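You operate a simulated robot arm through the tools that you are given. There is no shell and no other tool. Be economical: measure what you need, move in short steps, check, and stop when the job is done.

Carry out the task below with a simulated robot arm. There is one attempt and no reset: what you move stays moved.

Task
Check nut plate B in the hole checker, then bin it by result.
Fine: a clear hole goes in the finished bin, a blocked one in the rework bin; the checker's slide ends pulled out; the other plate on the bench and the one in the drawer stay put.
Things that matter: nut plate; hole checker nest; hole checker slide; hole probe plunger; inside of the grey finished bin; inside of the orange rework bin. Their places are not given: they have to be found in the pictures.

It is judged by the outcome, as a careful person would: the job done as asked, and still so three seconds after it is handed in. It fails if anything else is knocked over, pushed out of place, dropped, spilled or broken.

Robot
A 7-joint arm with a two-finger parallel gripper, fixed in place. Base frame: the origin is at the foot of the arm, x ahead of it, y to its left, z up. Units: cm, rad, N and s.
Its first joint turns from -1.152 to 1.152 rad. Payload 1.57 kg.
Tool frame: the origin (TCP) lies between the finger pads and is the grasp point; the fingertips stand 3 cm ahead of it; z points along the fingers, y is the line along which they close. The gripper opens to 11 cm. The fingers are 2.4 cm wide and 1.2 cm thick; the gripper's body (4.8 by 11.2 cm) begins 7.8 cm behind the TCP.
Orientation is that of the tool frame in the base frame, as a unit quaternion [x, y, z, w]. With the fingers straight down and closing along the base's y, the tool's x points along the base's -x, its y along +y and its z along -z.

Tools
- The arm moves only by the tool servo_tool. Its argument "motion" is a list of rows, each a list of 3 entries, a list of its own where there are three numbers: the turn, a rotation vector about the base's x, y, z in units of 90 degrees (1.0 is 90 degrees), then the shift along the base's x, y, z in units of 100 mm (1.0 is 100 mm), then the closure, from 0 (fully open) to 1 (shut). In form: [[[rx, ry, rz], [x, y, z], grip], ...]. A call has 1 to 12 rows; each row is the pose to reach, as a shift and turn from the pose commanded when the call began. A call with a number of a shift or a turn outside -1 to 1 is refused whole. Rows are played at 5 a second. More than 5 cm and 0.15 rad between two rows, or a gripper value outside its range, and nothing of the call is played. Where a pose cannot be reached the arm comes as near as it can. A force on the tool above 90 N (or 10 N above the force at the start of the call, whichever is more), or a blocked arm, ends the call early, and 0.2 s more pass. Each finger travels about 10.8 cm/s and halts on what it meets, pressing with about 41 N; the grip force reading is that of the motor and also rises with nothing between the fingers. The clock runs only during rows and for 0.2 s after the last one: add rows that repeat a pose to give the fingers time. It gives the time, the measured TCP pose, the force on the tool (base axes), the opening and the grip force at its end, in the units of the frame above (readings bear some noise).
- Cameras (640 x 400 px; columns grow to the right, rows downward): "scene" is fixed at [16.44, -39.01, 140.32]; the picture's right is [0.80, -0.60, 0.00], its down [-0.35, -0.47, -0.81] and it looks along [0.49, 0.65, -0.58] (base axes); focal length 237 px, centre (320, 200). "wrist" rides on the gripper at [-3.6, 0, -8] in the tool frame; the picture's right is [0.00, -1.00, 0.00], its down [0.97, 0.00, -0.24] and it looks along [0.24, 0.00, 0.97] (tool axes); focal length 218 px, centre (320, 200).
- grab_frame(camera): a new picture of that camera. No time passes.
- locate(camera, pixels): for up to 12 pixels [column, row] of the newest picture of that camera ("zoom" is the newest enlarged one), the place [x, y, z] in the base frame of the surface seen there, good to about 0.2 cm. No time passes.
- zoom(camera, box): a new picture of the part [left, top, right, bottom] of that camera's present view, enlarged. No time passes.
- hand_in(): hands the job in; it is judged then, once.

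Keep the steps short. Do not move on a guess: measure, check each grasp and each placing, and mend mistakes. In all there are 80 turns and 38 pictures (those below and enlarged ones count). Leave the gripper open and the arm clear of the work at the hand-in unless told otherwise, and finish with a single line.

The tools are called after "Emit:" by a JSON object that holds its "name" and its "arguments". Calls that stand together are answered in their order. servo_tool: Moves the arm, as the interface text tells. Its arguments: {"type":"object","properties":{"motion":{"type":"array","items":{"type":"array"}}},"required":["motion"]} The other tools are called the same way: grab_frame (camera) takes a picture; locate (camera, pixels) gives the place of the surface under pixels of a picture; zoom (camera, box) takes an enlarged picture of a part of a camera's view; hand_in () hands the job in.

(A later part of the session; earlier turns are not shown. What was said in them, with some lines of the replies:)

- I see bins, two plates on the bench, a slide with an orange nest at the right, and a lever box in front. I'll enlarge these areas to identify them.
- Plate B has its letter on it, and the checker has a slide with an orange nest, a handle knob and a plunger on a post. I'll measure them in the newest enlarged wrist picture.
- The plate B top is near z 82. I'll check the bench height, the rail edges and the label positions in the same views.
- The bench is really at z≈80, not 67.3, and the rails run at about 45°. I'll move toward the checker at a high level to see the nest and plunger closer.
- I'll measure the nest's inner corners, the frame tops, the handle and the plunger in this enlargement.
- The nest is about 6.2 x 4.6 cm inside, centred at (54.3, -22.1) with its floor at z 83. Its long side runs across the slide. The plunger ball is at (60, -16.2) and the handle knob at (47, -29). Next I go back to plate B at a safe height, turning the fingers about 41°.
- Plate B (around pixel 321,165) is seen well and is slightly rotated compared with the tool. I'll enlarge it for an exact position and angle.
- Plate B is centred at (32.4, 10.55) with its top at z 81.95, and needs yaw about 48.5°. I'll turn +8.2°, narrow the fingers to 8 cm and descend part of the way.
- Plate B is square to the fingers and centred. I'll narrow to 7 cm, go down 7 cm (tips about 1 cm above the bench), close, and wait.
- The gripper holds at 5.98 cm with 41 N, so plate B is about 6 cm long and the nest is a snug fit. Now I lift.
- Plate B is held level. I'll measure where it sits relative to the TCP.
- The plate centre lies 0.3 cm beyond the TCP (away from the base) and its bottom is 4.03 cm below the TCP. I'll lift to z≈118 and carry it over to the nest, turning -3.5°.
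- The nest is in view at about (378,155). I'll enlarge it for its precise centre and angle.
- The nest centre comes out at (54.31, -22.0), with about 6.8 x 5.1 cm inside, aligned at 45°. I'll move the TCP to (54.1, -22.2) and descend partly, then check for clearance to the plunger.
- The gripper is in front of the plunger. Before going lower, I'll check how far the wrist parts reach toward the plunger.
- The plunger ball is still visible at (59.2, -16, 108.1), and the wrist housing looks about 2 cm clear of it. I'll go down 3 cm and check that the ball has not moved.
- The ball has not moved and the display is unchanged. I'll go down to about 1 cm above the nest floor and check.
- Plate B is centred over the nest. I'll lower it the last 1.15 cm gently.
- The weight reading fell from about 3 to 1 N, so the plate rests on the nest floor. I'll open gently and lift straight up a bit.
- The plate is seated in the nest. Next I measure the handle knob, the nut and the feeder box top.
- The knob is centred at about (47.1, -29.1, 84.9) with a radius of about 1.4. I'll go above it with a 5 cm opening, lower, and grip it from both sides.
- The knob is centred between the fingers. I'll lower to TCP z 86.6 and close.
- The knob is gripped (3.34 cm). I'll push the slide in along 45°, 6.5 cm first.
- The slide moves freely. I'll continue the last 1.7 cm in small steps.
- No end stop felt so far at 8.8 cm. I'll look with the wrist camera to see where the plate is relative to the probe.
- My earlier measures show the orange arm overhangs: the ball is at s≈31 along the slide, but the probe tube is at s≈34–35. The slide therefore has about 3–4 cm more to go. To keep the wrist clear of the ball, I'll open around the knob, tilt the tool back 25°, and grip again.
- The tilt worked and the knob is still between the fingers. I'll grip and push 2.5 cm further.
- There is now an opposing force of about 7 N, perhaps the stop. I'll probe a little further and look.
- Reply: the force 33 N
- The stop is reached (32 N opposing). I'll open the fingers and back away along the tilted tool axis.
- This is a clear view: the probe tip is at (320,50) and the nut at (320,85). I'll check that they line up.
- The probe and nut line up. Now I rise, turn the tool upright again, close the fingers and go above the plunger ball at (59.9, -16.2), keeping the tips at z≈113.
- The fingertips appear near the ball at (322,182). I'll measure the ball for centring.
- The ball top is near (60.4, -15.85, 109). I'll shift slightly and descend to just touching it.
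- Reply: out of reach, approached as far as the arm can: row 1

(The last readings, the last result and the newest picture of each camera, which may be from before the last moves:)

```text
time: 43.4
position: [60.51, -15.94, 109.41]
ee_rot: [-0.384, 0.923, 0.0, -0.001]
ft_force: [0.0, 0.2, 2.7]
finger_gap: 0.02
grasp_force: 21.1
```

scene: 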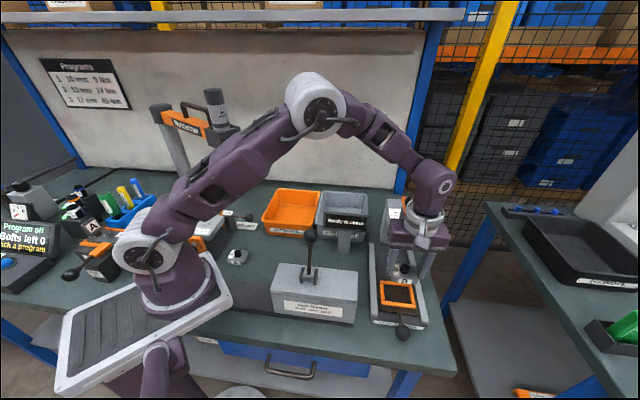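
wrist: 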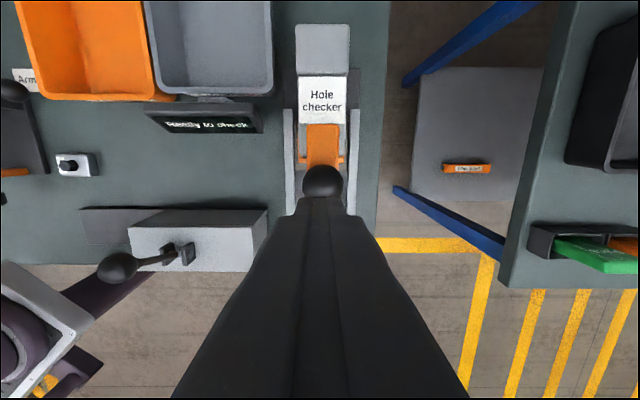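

Contact is light at about 2.7 N and the plunger is moving down. I continue in small steps, watching the force.

Emit:
{"name": "servo_tool", "arguments": {"motion": [[[0, 0, 0], [0, 0, -0.04], 1.0], [[0, 0, 0], [0, 0, -0.08], 1.0], [[0, 0, 0], [0, 0, -0.12], 1.0], [[0, 0, 0], [0, 0, -0.16], 1.0], [[0, 0, 0], [0, 0, -0.16], 1.0]]}}

Emit:
{"name": "zoom", "arguments": {"camera": "scene", "box": [330, 170, 430, 290]}}

```text
time: 44.2
position: [60.55, -15.9, 109.24]
ee_rot: [-0.384, 0.923, -0.007, 0.006]
ft_force: [-5.4, 2.6, 15.4]
finger_gap: 0.0
grasp_force: 21.2
stopped in row 3: the force on the tool passed its limit (the readings are from after the stop); the commanded pose is now the measured one
```

```text
3.33 times, centred on (380, 230) of scene
```

zoom: 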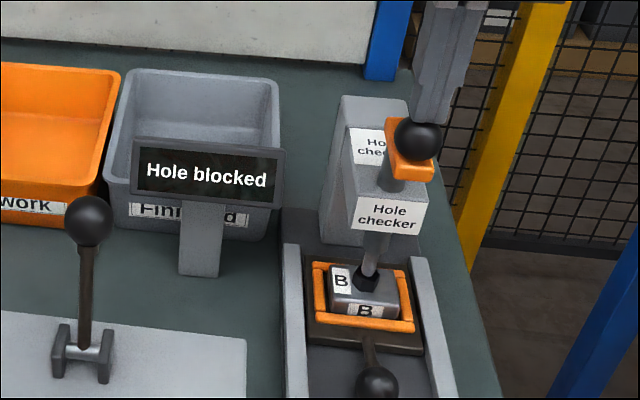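

The display reads "Hole blocked", with the probe standing on the nut of plate B. I'll check in this picture that the tip is centred on the nut.

Emit:
{"name": "locate", "arguments": {"camera": "zoom", "pixels": [[370, 262], [372, 250], [358, 280], [377, 280], [368, 287], [340, 265], [362, 311], [408, 290], [320, 290], [410, 270], [368, 323], [419, 148]]}}

```text
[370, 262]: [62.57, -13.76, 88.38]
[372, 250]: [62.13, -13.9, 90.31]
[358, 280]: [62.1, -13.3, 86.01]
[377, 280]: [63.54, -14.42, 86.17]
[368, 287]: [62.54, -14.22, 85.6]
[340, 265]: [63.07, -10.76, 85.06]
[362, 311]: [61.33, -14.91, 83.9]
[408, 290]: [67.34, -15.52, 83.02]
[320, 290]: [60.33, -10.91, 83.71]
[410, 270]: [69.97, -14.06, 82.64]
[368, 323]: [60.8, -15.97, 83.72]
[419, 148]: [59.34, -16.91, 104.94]
```

The tip axis (s≈35.0) and the nut centre (s≈35.0) agree, so the reading is valid: B is blocked and goes to rework. I'll raise off the plunger and back away to just before the slide.

Emit:
{"name": "servo_tool", "arguments": {"motion": [[[0, 0, 0], [0, 0, 0.1], 1.0], [[0, 0, 0], [0, 0, 0.2], 1.0], [[0, 0, 0], [0, 0, 0.3], 1.0], [[0, 0, 0], [0, 0, 0.5], 1.0], [[0, 0, 0], [0, 0, 0.7], 1.0], [[0, 0, 0], [-0.3, -0.3, 0.7], 1.0], [[0, 0, 0], [-0.6, -0.6, 0.7], 0.9], [[0, 0, 0], [-0.9, -0.9, 0.7], 0.8], [[0, 0, 0], [-0.9, -0.9, 0.7], 0.8]]}}

```text
time: 46.2
position: [51.59, -24.98, 115.98]
ee_rot: [-0.384, 0.923, -0.005, 0.006]
ft_force: [-0.5, 0.5, 0.0]
finger_gap: 2.18
grasp_force: 0.0
```

Now I tilt 25° again and return to the earlier hover pose above the knob, with an opening of about 5 cm.

Emit:
{"name": "servo_tool", "arguments": {"motion": [[[0.05, -0.05, 0], [0.0, 0.0, -0.2], 0.7], [[0.1, -0.1, 0], [0.0, 0.0, -0.4], 0.55], [[0.15, -0.15, 0], [0.0, 0.0, -0.7], 0.5], [[0.196, -0.196, 0], [0.035, 0.06, -0.98], 0.5], [[0.196, -0.196, 0], [0.035, 0.06, -0.98], 0.5]]}}

Emit:
{"name": "servo_tool", "arguments": {"motion": [[[0, 0, 0], [0, 0, -0.4], 0.5], [[0, 0, 0], [0, 0, -0.8], 0.5], [[0, 0, 0], [0, 0, -1.0], 0.5], [[0, 0, 0], [0, 0, -1.0], 0.5]]}}

Emit:
{"name": "grab_frame", "arguments": {"camera": "wrist"}}

```text
time: 47.4
position: [51.88, -24.36, 106.28]
ee_rot: [-0.374, 0.901, 0.077, 0.206]
ft_force: [-0.5, 0.5, -0.8]
finger_gap: 5.51
grasp_force: 0.0
```

```text
time: 48.4
position: [51.96, -24.28, 96.18]
ee_rot: [-0.373, 0.902, 0.077, 0.205]
ft_force: [0.5, -0.6, -0.3]
finger_gap: 5.49
grasp_force: 0.0
```

```text
7 pictures are left
```

wrist: 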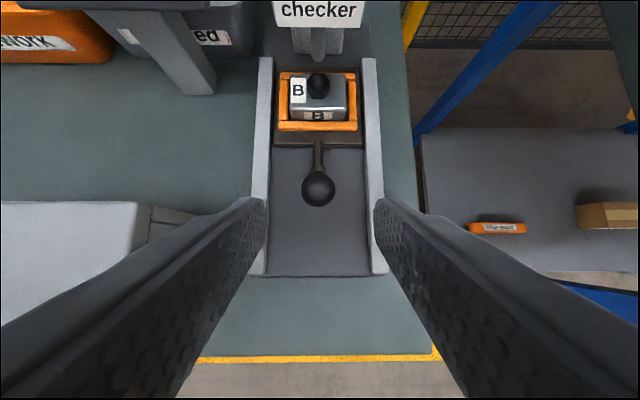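

The probe has sprung back up and the view matches the earlier one. I'll advance along the tool axis onto the knob and grip.

Emit:
{"name": "servo_tool", "arguments": {"motion": [[[0, 0, 0], [0.06, 0.06, -0.12], 0.5], [[0, 0, 0], [0.14, 0.14, -0.38], 0.5], [[0, 0, 0], [0.21, 0.21, -0.6], 0.5], [[0, 0, 0], [0.28, 0.28, -0.81], 0.5], [[0, 0, 0], [0.34, 0.34, -0.98], 0.5], [[0, 0, 0], [0.34, 0.34, -0.98], 0.6], [[0, 0, 0], [0.34, 0.34, -0.98], 0.7], [[0, 0, 0], [0.34, 0.34, -0.98], 0.8], [[0, 0, 0], [0.34, 0.34, -0.98], 0.8]]}}

```text
time: 50.4
position: [55.41, -20.9, 86.4]
ee_rot: [-0.374, 0.901, 0.076, 0.205]
ft_force: [5.0, -3.7, -4.9]
finger_gap: 3.31
grasp_force: 41.5
```

The knob is gripped (3.31 cm). I'll pull the slide out about 11.9 cm along 45°.

Emit:
{"name": "servo_tool", "arguments": {"motion": [[[0, 0, 0], [-0.07, -0.07, 0], 0.8], [[0, 0, 0], [-0.14, -0.14, 0], 0.8], [[0, 0, 0], [-0.21, -0.21, 0], 0.8], [[0, 0, 0], [-0.28, -0.28, 0], 0.8], [[0, 0, 0], [-0.35, -0.35, 0], 0.8], [[0, 0, 0], [-0.42, -0.42, 0], 0.8], [[0, 0, 0], [-0.49, -0.49, 0], 0.8], [[0, 0, 0], [-0.56, -0.56, 0], 0.8], [[0, 0, 0], [-0.63, -0.63, 0], 0.8], [[0, 0, 0], [-0.7, -0.7, 0], 0.8], [[0, 0, 0], [-0.77, -0.77, 0], 0.8], [[0, 0, 0], [-0.82, -0.82, 0], 0.8]]}}

Emit:
{"name": "servo_tool", "arguments": {"motion": [[[0, 0, 0], [-0.012, -0.012, 0], 0.8], [[0, 0, 0], [-0.024, -0.024, 0], 0.8], [[0, 0, 0], [-0.035, -0.035, 0], 0.8], [[0, 0, 0], [-0.035, -0.035, 0], 0.8]]}}

```text
time: 53.0
position: [47.23, -29.12, 86.49]
ee_rot: [-0.373, 0.902, 0.077, 0.205]
ft_force: [6.3, -7.8, -18.5]
finger_gap: 3.31
grasp_force: 40.9
```

```text
time: 54.0
position: [46.91, -29.42, 86.5]
ee_rot: [-0.374, 0.901, 0.078, 0.205]
ft_force: [15.4, 1.2, -21.4]
finger_gap: 3.3
grasp_force: 41.1
```

A force against the pull appears after 12.0 cm, so the outer stop is reached. I'll release, back off along the tool axis and straighten up.

Emit:
{"name": "servo_tool", "arguments": {"motion": [[[0, 0, 0], [0, 0, 0], 0.6], [[0, 0, 0], [0, 0, 0], 0.5], [[0, 0, 0], [0, 0, 0], 0.5], [[0, 0, 0], [-0.06, -0.06, 0.18], 0.5], [[0, 0, 0], [-0.15, -0.15, 0.45], 0.5], [[0, 0, 0], [-0.25, -0.25, 0.8], 0.5], [[-0.05, 0.05, 0], [-0.15, -0.15, 0.9], 0.4], [[-0.1, 0.1, 0], [0.0, 0.0, 1.0], 0.32], [[-0.15, 0.15, 0], [0.1, 0.1, 1.0], 0.32], [[-0.196, 0.196, 0], [0.2, 0.2, 1.0], 0.32], [[-0.196, 0.196, 0], [0.2, 0.2, 1.0], 0.32]]}}

Emit:
{"name": "grab_frame", "arguments": {"camera": "wrist"}}

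```text
time: 56.4
position: [48.84, -27.43, 96.69]
ee_rot: [-0.385, 0.923, -0.006, 0.006]
ft_force: [-0.2, -0.4, -0.1]
finger_gap: 7.5
grasp_force: 0.1
```

```text
6 pictures are left
```

wrist: 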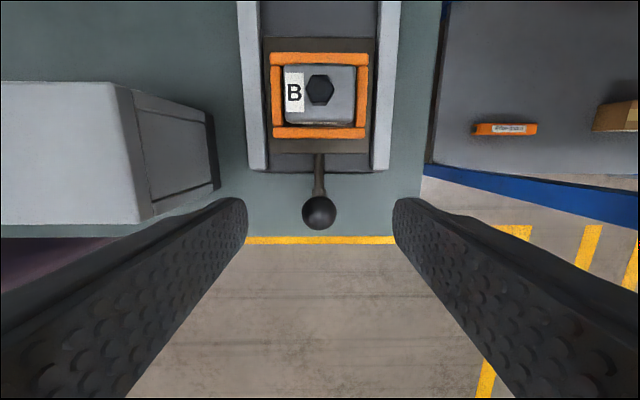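

The slide is pulled out with plate B still seated. I'll measure the nest and plate for the pick-up.

Emit:
{"name": "locate", "arguments": {"camera": "wrist", "pixels": [[320, 59], [320, 132], [277, 95], [362, 95], [320, 85], [290, 71], [350, 71], [290, 118], [350, 118], [320, 207]]}}

```text
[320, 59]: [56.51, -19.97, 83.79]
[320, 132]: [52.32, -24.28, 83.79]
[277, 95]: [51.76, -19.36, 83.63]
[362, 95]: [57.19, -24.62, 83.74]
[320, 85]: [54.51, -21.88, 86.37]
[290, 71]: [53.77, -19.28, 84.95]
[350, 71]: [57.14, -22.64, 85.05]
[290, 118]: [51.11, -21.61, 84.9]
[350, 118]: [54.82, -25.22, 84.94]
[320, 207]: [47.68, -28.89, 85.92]
```

The nest is back at its starting place (fully out), and plate B is centred near (54.2, -22.1). I'll go over it at the current height, then descend to the same grip height used before.

Emit:
{"name": "servo_tool", "arguments": {"motion": [[[0, 0, 0], [0.25, 0.25, 0], 0.3], [[0, 0, 0], [0.54, 0.53, 0], 0.3], [[0, 0, 0], [0.54, 0.53, -0.35], 0.3], [[0, 0, 0], [0.54, 0.53, -0.65], 0.32], [[0, 0, 0], [0.54, 0.53, -0.85], 0.32], [[0, 0, 0], [0.54, 0.53, -0.955], 0.32], [[0, 0, 0], [0.54, 0.53, -0.955], 0.32]]}}

Emit:
{"name": "servo_tool", "arguments": {"motion": [[[0, 0, 0], [0, 0, 0], 0.4], [[0, 0, 0], [0, 0, 0], 0.48], [[0, 0, 0], [0, 0, 0], 0.56], [[0, 0, 0], [0, 0, 0], 0.62], [[0, 0, 0], [0, 0, 0], 0.62]]}}

```text
time: 58.0
position: [54.2, -22.14, 87.01]
ee_rot: [-0.384, 0.923, -0.005, 0.006]
ft_force: [-0.1, 0.4, 1.0]
finger_gap: 7.45
grasp_force: 0.0
```

```text
time: 59.2
position: [54.3, -22.16, 86.92]
ee_rot: [-0.384, 0.923, -0.005, 0.005]
ft_force: [-0.2, 0.5, 0.0]
finger_gap: 5.95
grasp_force: 41.0
```

Plate B is gripped (5.95 cm, 41 N). I'll lift it straight up, then draw back from the plunger while rising further.

Emit:
{"name": "servo_tool", "arguments": {"motion": [[[0, 0, 0], [0, 0, 0.1], 0.62], [[0, 0, 0], [0, 0, 0.3], 0.62], [[0, 0, 0], [0, 0, 0.6], 0.62], [[0, 0, 0], [0, 0, 1.0], 0.62], [[0, 0, 0], [0, 0, 1.0], 0.62]]}}

Emit:
{"name": "servo_tool", "arguments": {"motion": [[[0, 0, 0], [-0.2, 0, 0.3], 0.62], [[0, 0, 0], [-0.4, 0, 0.6], 0.62], [[0, 0, 0], [-0.6, 0, 0.9], 0.62], [[0, 0, 0], [-0.6, 0.3, 1.0], 0.62], [[0, 0, 0], [-0.6, 0.65, 1.0], 0.62], [[0, 0, 0], [-0.6, 1.0, 1.0], 0.62], [[0, 0, 0], [-0.6, 1.0, 1.0], 0.62]]}}

Emit:
{"name": "zoom", "arguments": {"camera": "scene", "box": [200, 140, 440, 340]}}

```text
time: 60.4
position: [54.32, -22.21, 97.09]
ee_rot: [-0.384, 0.923, -0.006, 0.007]
ft_force: [0.5, -0.4, -3.0]
finger_gap: 5.97
grasp_force: 40.6
```

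```text
time: 62.0
position: [48.33, -12.1, 106.85]
ee_rot: [-0.384, 0.923, -0.006, 0.007]
ft_force: [0.6, 0.0, -3.8]
finger_gap: 5.93
grasp_force: 41.1
```

```text
2.00 times, centred on (320, 240) of scene
```

zoom: 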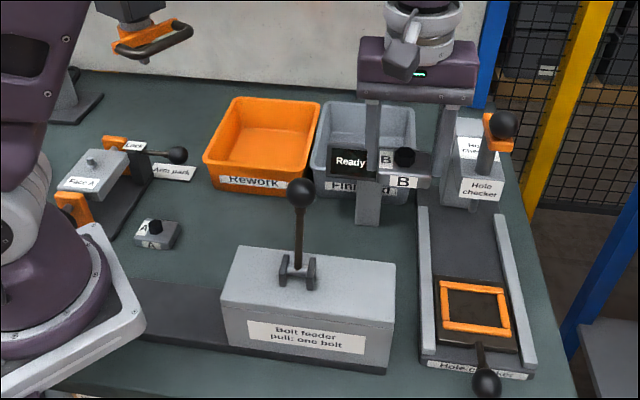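

Plate B is in hand, the slide is out, and the nest is empty. I'll measure the rework bin and the hanging orange tool at the upper left for clearance.

Emit:
{"name": "locate", "arguments": {"camera": "zoom", "pixels": [[207, 158], [236, 100], [318, 104], [303, 172], [262, 150], [245, 140], [285, 150], [255, 170], [155, 50], [185, 30], [120, 45], [388, 142]]}}

```text
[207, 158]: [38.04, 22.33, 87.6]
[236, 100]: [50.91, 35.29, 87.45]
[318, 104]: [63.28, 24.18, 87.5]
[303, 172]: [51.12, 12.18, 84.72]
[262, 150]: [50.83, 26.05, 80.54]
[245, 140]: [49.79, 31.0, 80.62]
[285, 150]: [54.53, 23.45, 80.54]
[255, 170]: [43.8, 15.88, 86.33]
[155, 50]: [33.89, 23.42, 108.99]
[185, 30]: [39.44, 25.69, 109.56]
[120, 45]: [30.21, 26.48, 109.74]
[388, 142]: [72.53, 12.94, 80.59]
```

The rework bin is centred near (50.9, 23.3) with its floor at z 80.55. The hanging driver's loop is at about (34–39, 24, 109), so I'll check the driver's other parts first.

Emit:
{"name": "locate", "arguments": {"camera": "scene", "pixels": [[214, 98], [219, 112], [222, 135], [232, 137], [205, 130], [180, 120], [190, 108], [160, 115], [175, 150], [182, 190], [213, 125], [240, 135]]}}

```text
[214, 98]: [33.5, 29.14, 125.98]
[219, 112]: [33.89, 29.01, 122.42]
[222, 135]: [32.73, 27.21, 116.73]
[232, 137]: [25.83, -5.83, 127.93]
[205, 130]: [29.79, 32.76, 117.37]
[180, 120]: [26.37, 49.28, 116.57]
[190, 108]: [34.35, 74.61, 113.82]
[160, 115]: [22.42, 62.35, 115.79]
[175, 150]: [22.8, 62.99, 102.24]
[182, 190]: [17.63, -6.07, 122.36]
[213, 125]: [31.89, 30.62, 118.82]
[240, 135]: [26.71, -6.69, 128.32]
```

The driver body is near (33, 29), well off the arm's line to the bin at azimuth ~22°. I'll carry the plate at z 107 toward (50.2, 20.5).

Emit:
{"name": "servo_tool", "arguments": {"motion": [[[0, 0, 0], [0.0, 0.35, 0], 0.62], [[0, 0, 0], [0.0, 0.7, 0], 0.62], [[0, 0, 0], [0.0, 1.0, 0], 0.62], [[0, 0, 0], [0, 1.0, 0], 0.62]]}}

Emit:
{"name": "servo_tool", "arguments": {"motion": [[[0, 0, 0], [0.05, 0.35, 0], 0.62], [[0, 0, 0], [0.1, 0.7, 0], 0.62], [[0, 0, 0], [0.1, 1.0, 0], 0.62], [[0, 0, 0], [0.1, 1.0, 0], 0.62]]}}

Emit:
{"name": "servo_tool", "arguments": {"motion": [[[0, 0, 0], [0.05, 0.3, 0], 0.62], [[0, 0, 0], [0.08, 0.6, 0], 0.62], [[0, 0, 0], [0.1, 1.0, 0], 0.62], [[0, 0, 0], [0.1, 1.0, 0], 0.62]]}}

Emit:
{"name": "grab_frame", "arguments": {"camera": "scene"}}

```text
time: 63.0
position: [48.18, -2.01, 106.94]
ee_rot: [-0.384, 0.923, -0.005, 0.007]
ft_force: [-0.2, -0.8, -3.7]
finger_gap: 5.95
grasp_force: 40.4
```

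```text
time: 64.0
position: [49.17, 7.71, 106.98]
ee_rot: [-0.384, 0.923, -0.005, 0.006]
ft_force: [0.0, -0.1, -4.0]
finger_gap: 5.95
grasp_force: 40.6
```

```text
time: 65.0
position: [50.2, 17.9, 107.0]
ee_rot: [-0.385, 0.923, -0.006, 0.005]
ft_force: [-0.9, 0.7, -4.0]
finger_gap: 5.92
grasp_force: 41.6
```

```text
4 pictures are left
```

scene: 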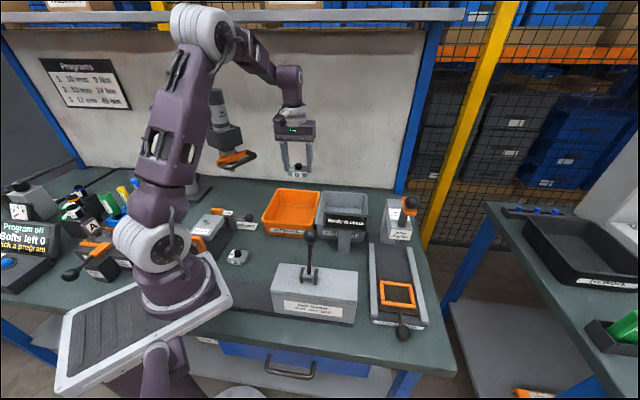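

The arm is clear of the hanging driver. I'll shift to (50.5, 22) and descend about 15 cm, then look from the wrist.

Emit:
{"name": "servo_tool", "arguments": {"motion": [[[0, 0, 0], [0.04, 0.4, 0], 0.62], [[0, 0, 0], [0.04, 0.4, -0.35], 0.62], [[0, 0, 0], [0.04, 0.4, -0.7], 0.62], [[0, 0, 0], [0.04, 0.4, -1.0], 0.62], [[0, 0, 0], [0.04, 0.4, -1.0], 0.62]]}}

Emit:
{"name": "grab_frame", "arguments": {"camera": "wrist"}}

```text
time: 66.2
position: [50.69, 21.69, 96.95]
ee_rot: [-0.384, 0.923, -0.006, 0.006]
ft_force: [0.0, 1.0, -3.9]
finger_gap: 5.93
grasp_force: 41.0
```

```text
3 pictures are left
```

wrist: 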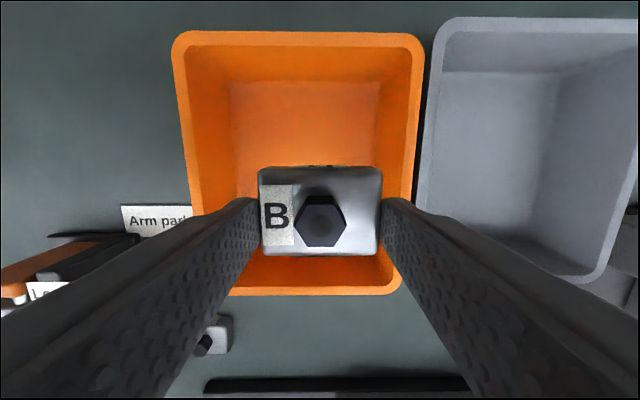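

The plate is above the bin, but a bit right and near the front wall. I'll measure the floor edges to centre it.

Emit:
{"name": "locate", "arguments": {"camera": "wrist", "pixels": [[233, 90], [378, 90], [305, 130], [238, 165], [375, 160], [245, 190], [280, 272], [350, 272], [300, 288], [240, 270], [395, 265], [305, 86]]}}

```text
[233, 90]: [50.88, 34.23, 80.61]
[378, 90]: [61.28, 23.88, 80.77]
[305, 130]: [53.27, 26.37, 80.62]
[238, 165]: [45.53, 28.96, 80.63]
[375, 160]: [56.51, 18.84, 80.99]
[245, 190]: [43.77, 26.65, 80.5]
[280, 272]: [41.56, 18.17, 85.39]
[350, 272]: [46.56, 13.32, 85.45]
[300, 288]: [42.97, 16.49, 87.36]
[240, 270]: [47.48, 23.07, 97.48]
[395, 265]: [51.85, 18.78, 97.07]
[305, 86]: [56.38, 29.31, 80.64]
```

The floor centre is at about s=51.7, t=19.1, and the TCP is at s=51.2, t=20.4. That is close, so I'll nudge 0.7 cm left and lower to just above the floor.

Emit:
{"name": "servo_tool", "arguments": {"motion": [[[0, 0, 0], [-0.05, 0.05, -0.2], 0.62], [[0, 0, 0], [-0.05, 0.05, -0.5], 0.62], [[0, 0, 0], [-0.05, 0.05, -0.8], 0.62], [[0, 0, 0], [-0.05, 0.05, -1.0], 0.62], [[0, 0, 0], [-0.05, 0.05, -1.0], 0.62]]}}

Emit:
{"name": "servo_tool", "arguments": {"motion": [[[0, 0, 0], [0, 0, -0.06], 0.62], [[0, 0, 0], [0, 0, -0.12], 0.62], [[0, 0, 0], [0, 0, -0.17], 0.62], [[0, 0, 0], [0, 0, -0.21], 0.62], [[0, 0, 0], [0, 0, -0.225], 0.62], [[0, 0, 0], [0, 0, -0.225], 0.62]]}}

```text
time: 67.4
position: [50.05, 22.39, 86.9]
ee_rot: [-0.385, 0.923, -0.006, 0.006]
ft_force: [0.5, 0.0, -4.1]
finger_gap: 5.93
grasp_force: 41.2
```

```text
time: 68.8
position: [50.16, 22.35, 84.81]
ee_rot: [-0.383, 0.924, -0.006, 0.006]
ft_force: [-0.1, -0.3, -2.6]
finger_gap: 5.98
grasp_force: 40.8
```

I'm nearly touching: the weight reading is beginning to fall. I'll lower 0.1 cm more, open gently, and lift out.

Emit:
{"name": "servo_tool", "arguments": {"motion": [[[0, 0, 0], [0, 0, -0.01], 0.62], [[0, 0, 0], [0, 0, -0.01], 0.42], [[0, 0, 0], [0, 0, -0.01], 0.36], [[0, 0, 0], [0, 0, -0.01], 0.34], [[0, 0, 0], [0, 0, -0.01], 0.34], [[0, 0, 0], [0, 0, 0.2], 0.34], [[0, 0, 0], [0, 0, 0.6], 0.34], [[0, 0, 0], [0, 0, 1.0], 0.34], [[0, 0, 0], [0, 0, 1.0], 0.34]]}}

Emit:
{"name": "servo_tool", "arguments": {"motion": [[[0, 0, 0], [0, 0, 0.4], 0.34], [[0, 0, 0], [0, 0, 0.8], 0.34], [[0, 0, 0], [0, 0, 1.0], 0.2], [[0, 0, 0], [0, -0.4, 1.0], 0], [[0, 0, 0], [0, -0.8, 1.0], 0], [[0, 0, 0], [0, -1.0, 1.0], 0], [[0, 0, 0], [0, -1.0, 1.0], 0]]}}

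Emit:
{"name": "grab_frame", "arguments": {"camera": "scene"}}

Emit:
{"name": "zoom", "arguments": {"camera": "scene", "box": [200, 170, 440, 340]}}

```text
time: 70.8
position: [50.06, 22.42, 94.77]
ee_rot: [-0.384, 0.923, -0.005, 0.006]
ft_force: [-1.1, -0.1, -0.2]
finger_gap: 7.27
grasp_force: 0.0
```

```text
time: 72.4
position: [50.05, 12.39, 104.85]
ee_rot: [-0.384, 0.923, -0.005, 0.007]
ft_force: [-0.3, -0.3, 0.1]
finger_gap: 10.99
grasp_force: 0.1
```

```text
2 pictures are left
```

scene: 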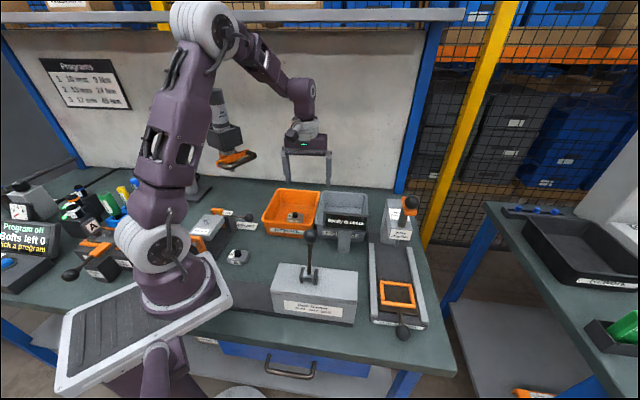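

```text
2.35 times, centred on (320, 255) of scene
```

zoom: 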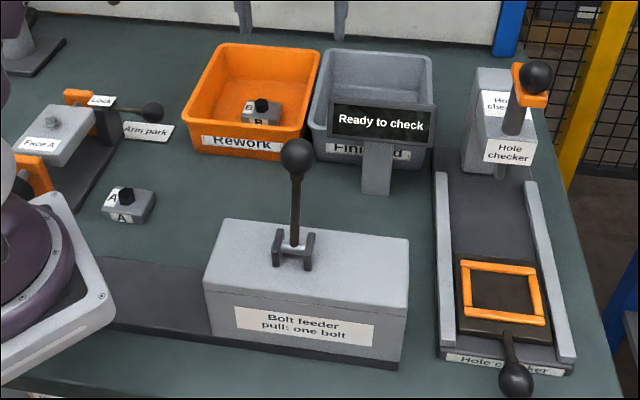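

Plate B lies flat in the orange rework bin, the slide is fully out and the nest is empty. Plate A is untouched, the gripper is open and the arm is well above everything, so I'm handing in.

Emit:
{"name": "hand_in", "arguments": {}}

```text
The job is handed in.
```

Plate B read "Hole blocked" in the checker, so it is now in the orange rework bin; the slide is pulled out, and plate A and the drawer were not touched.
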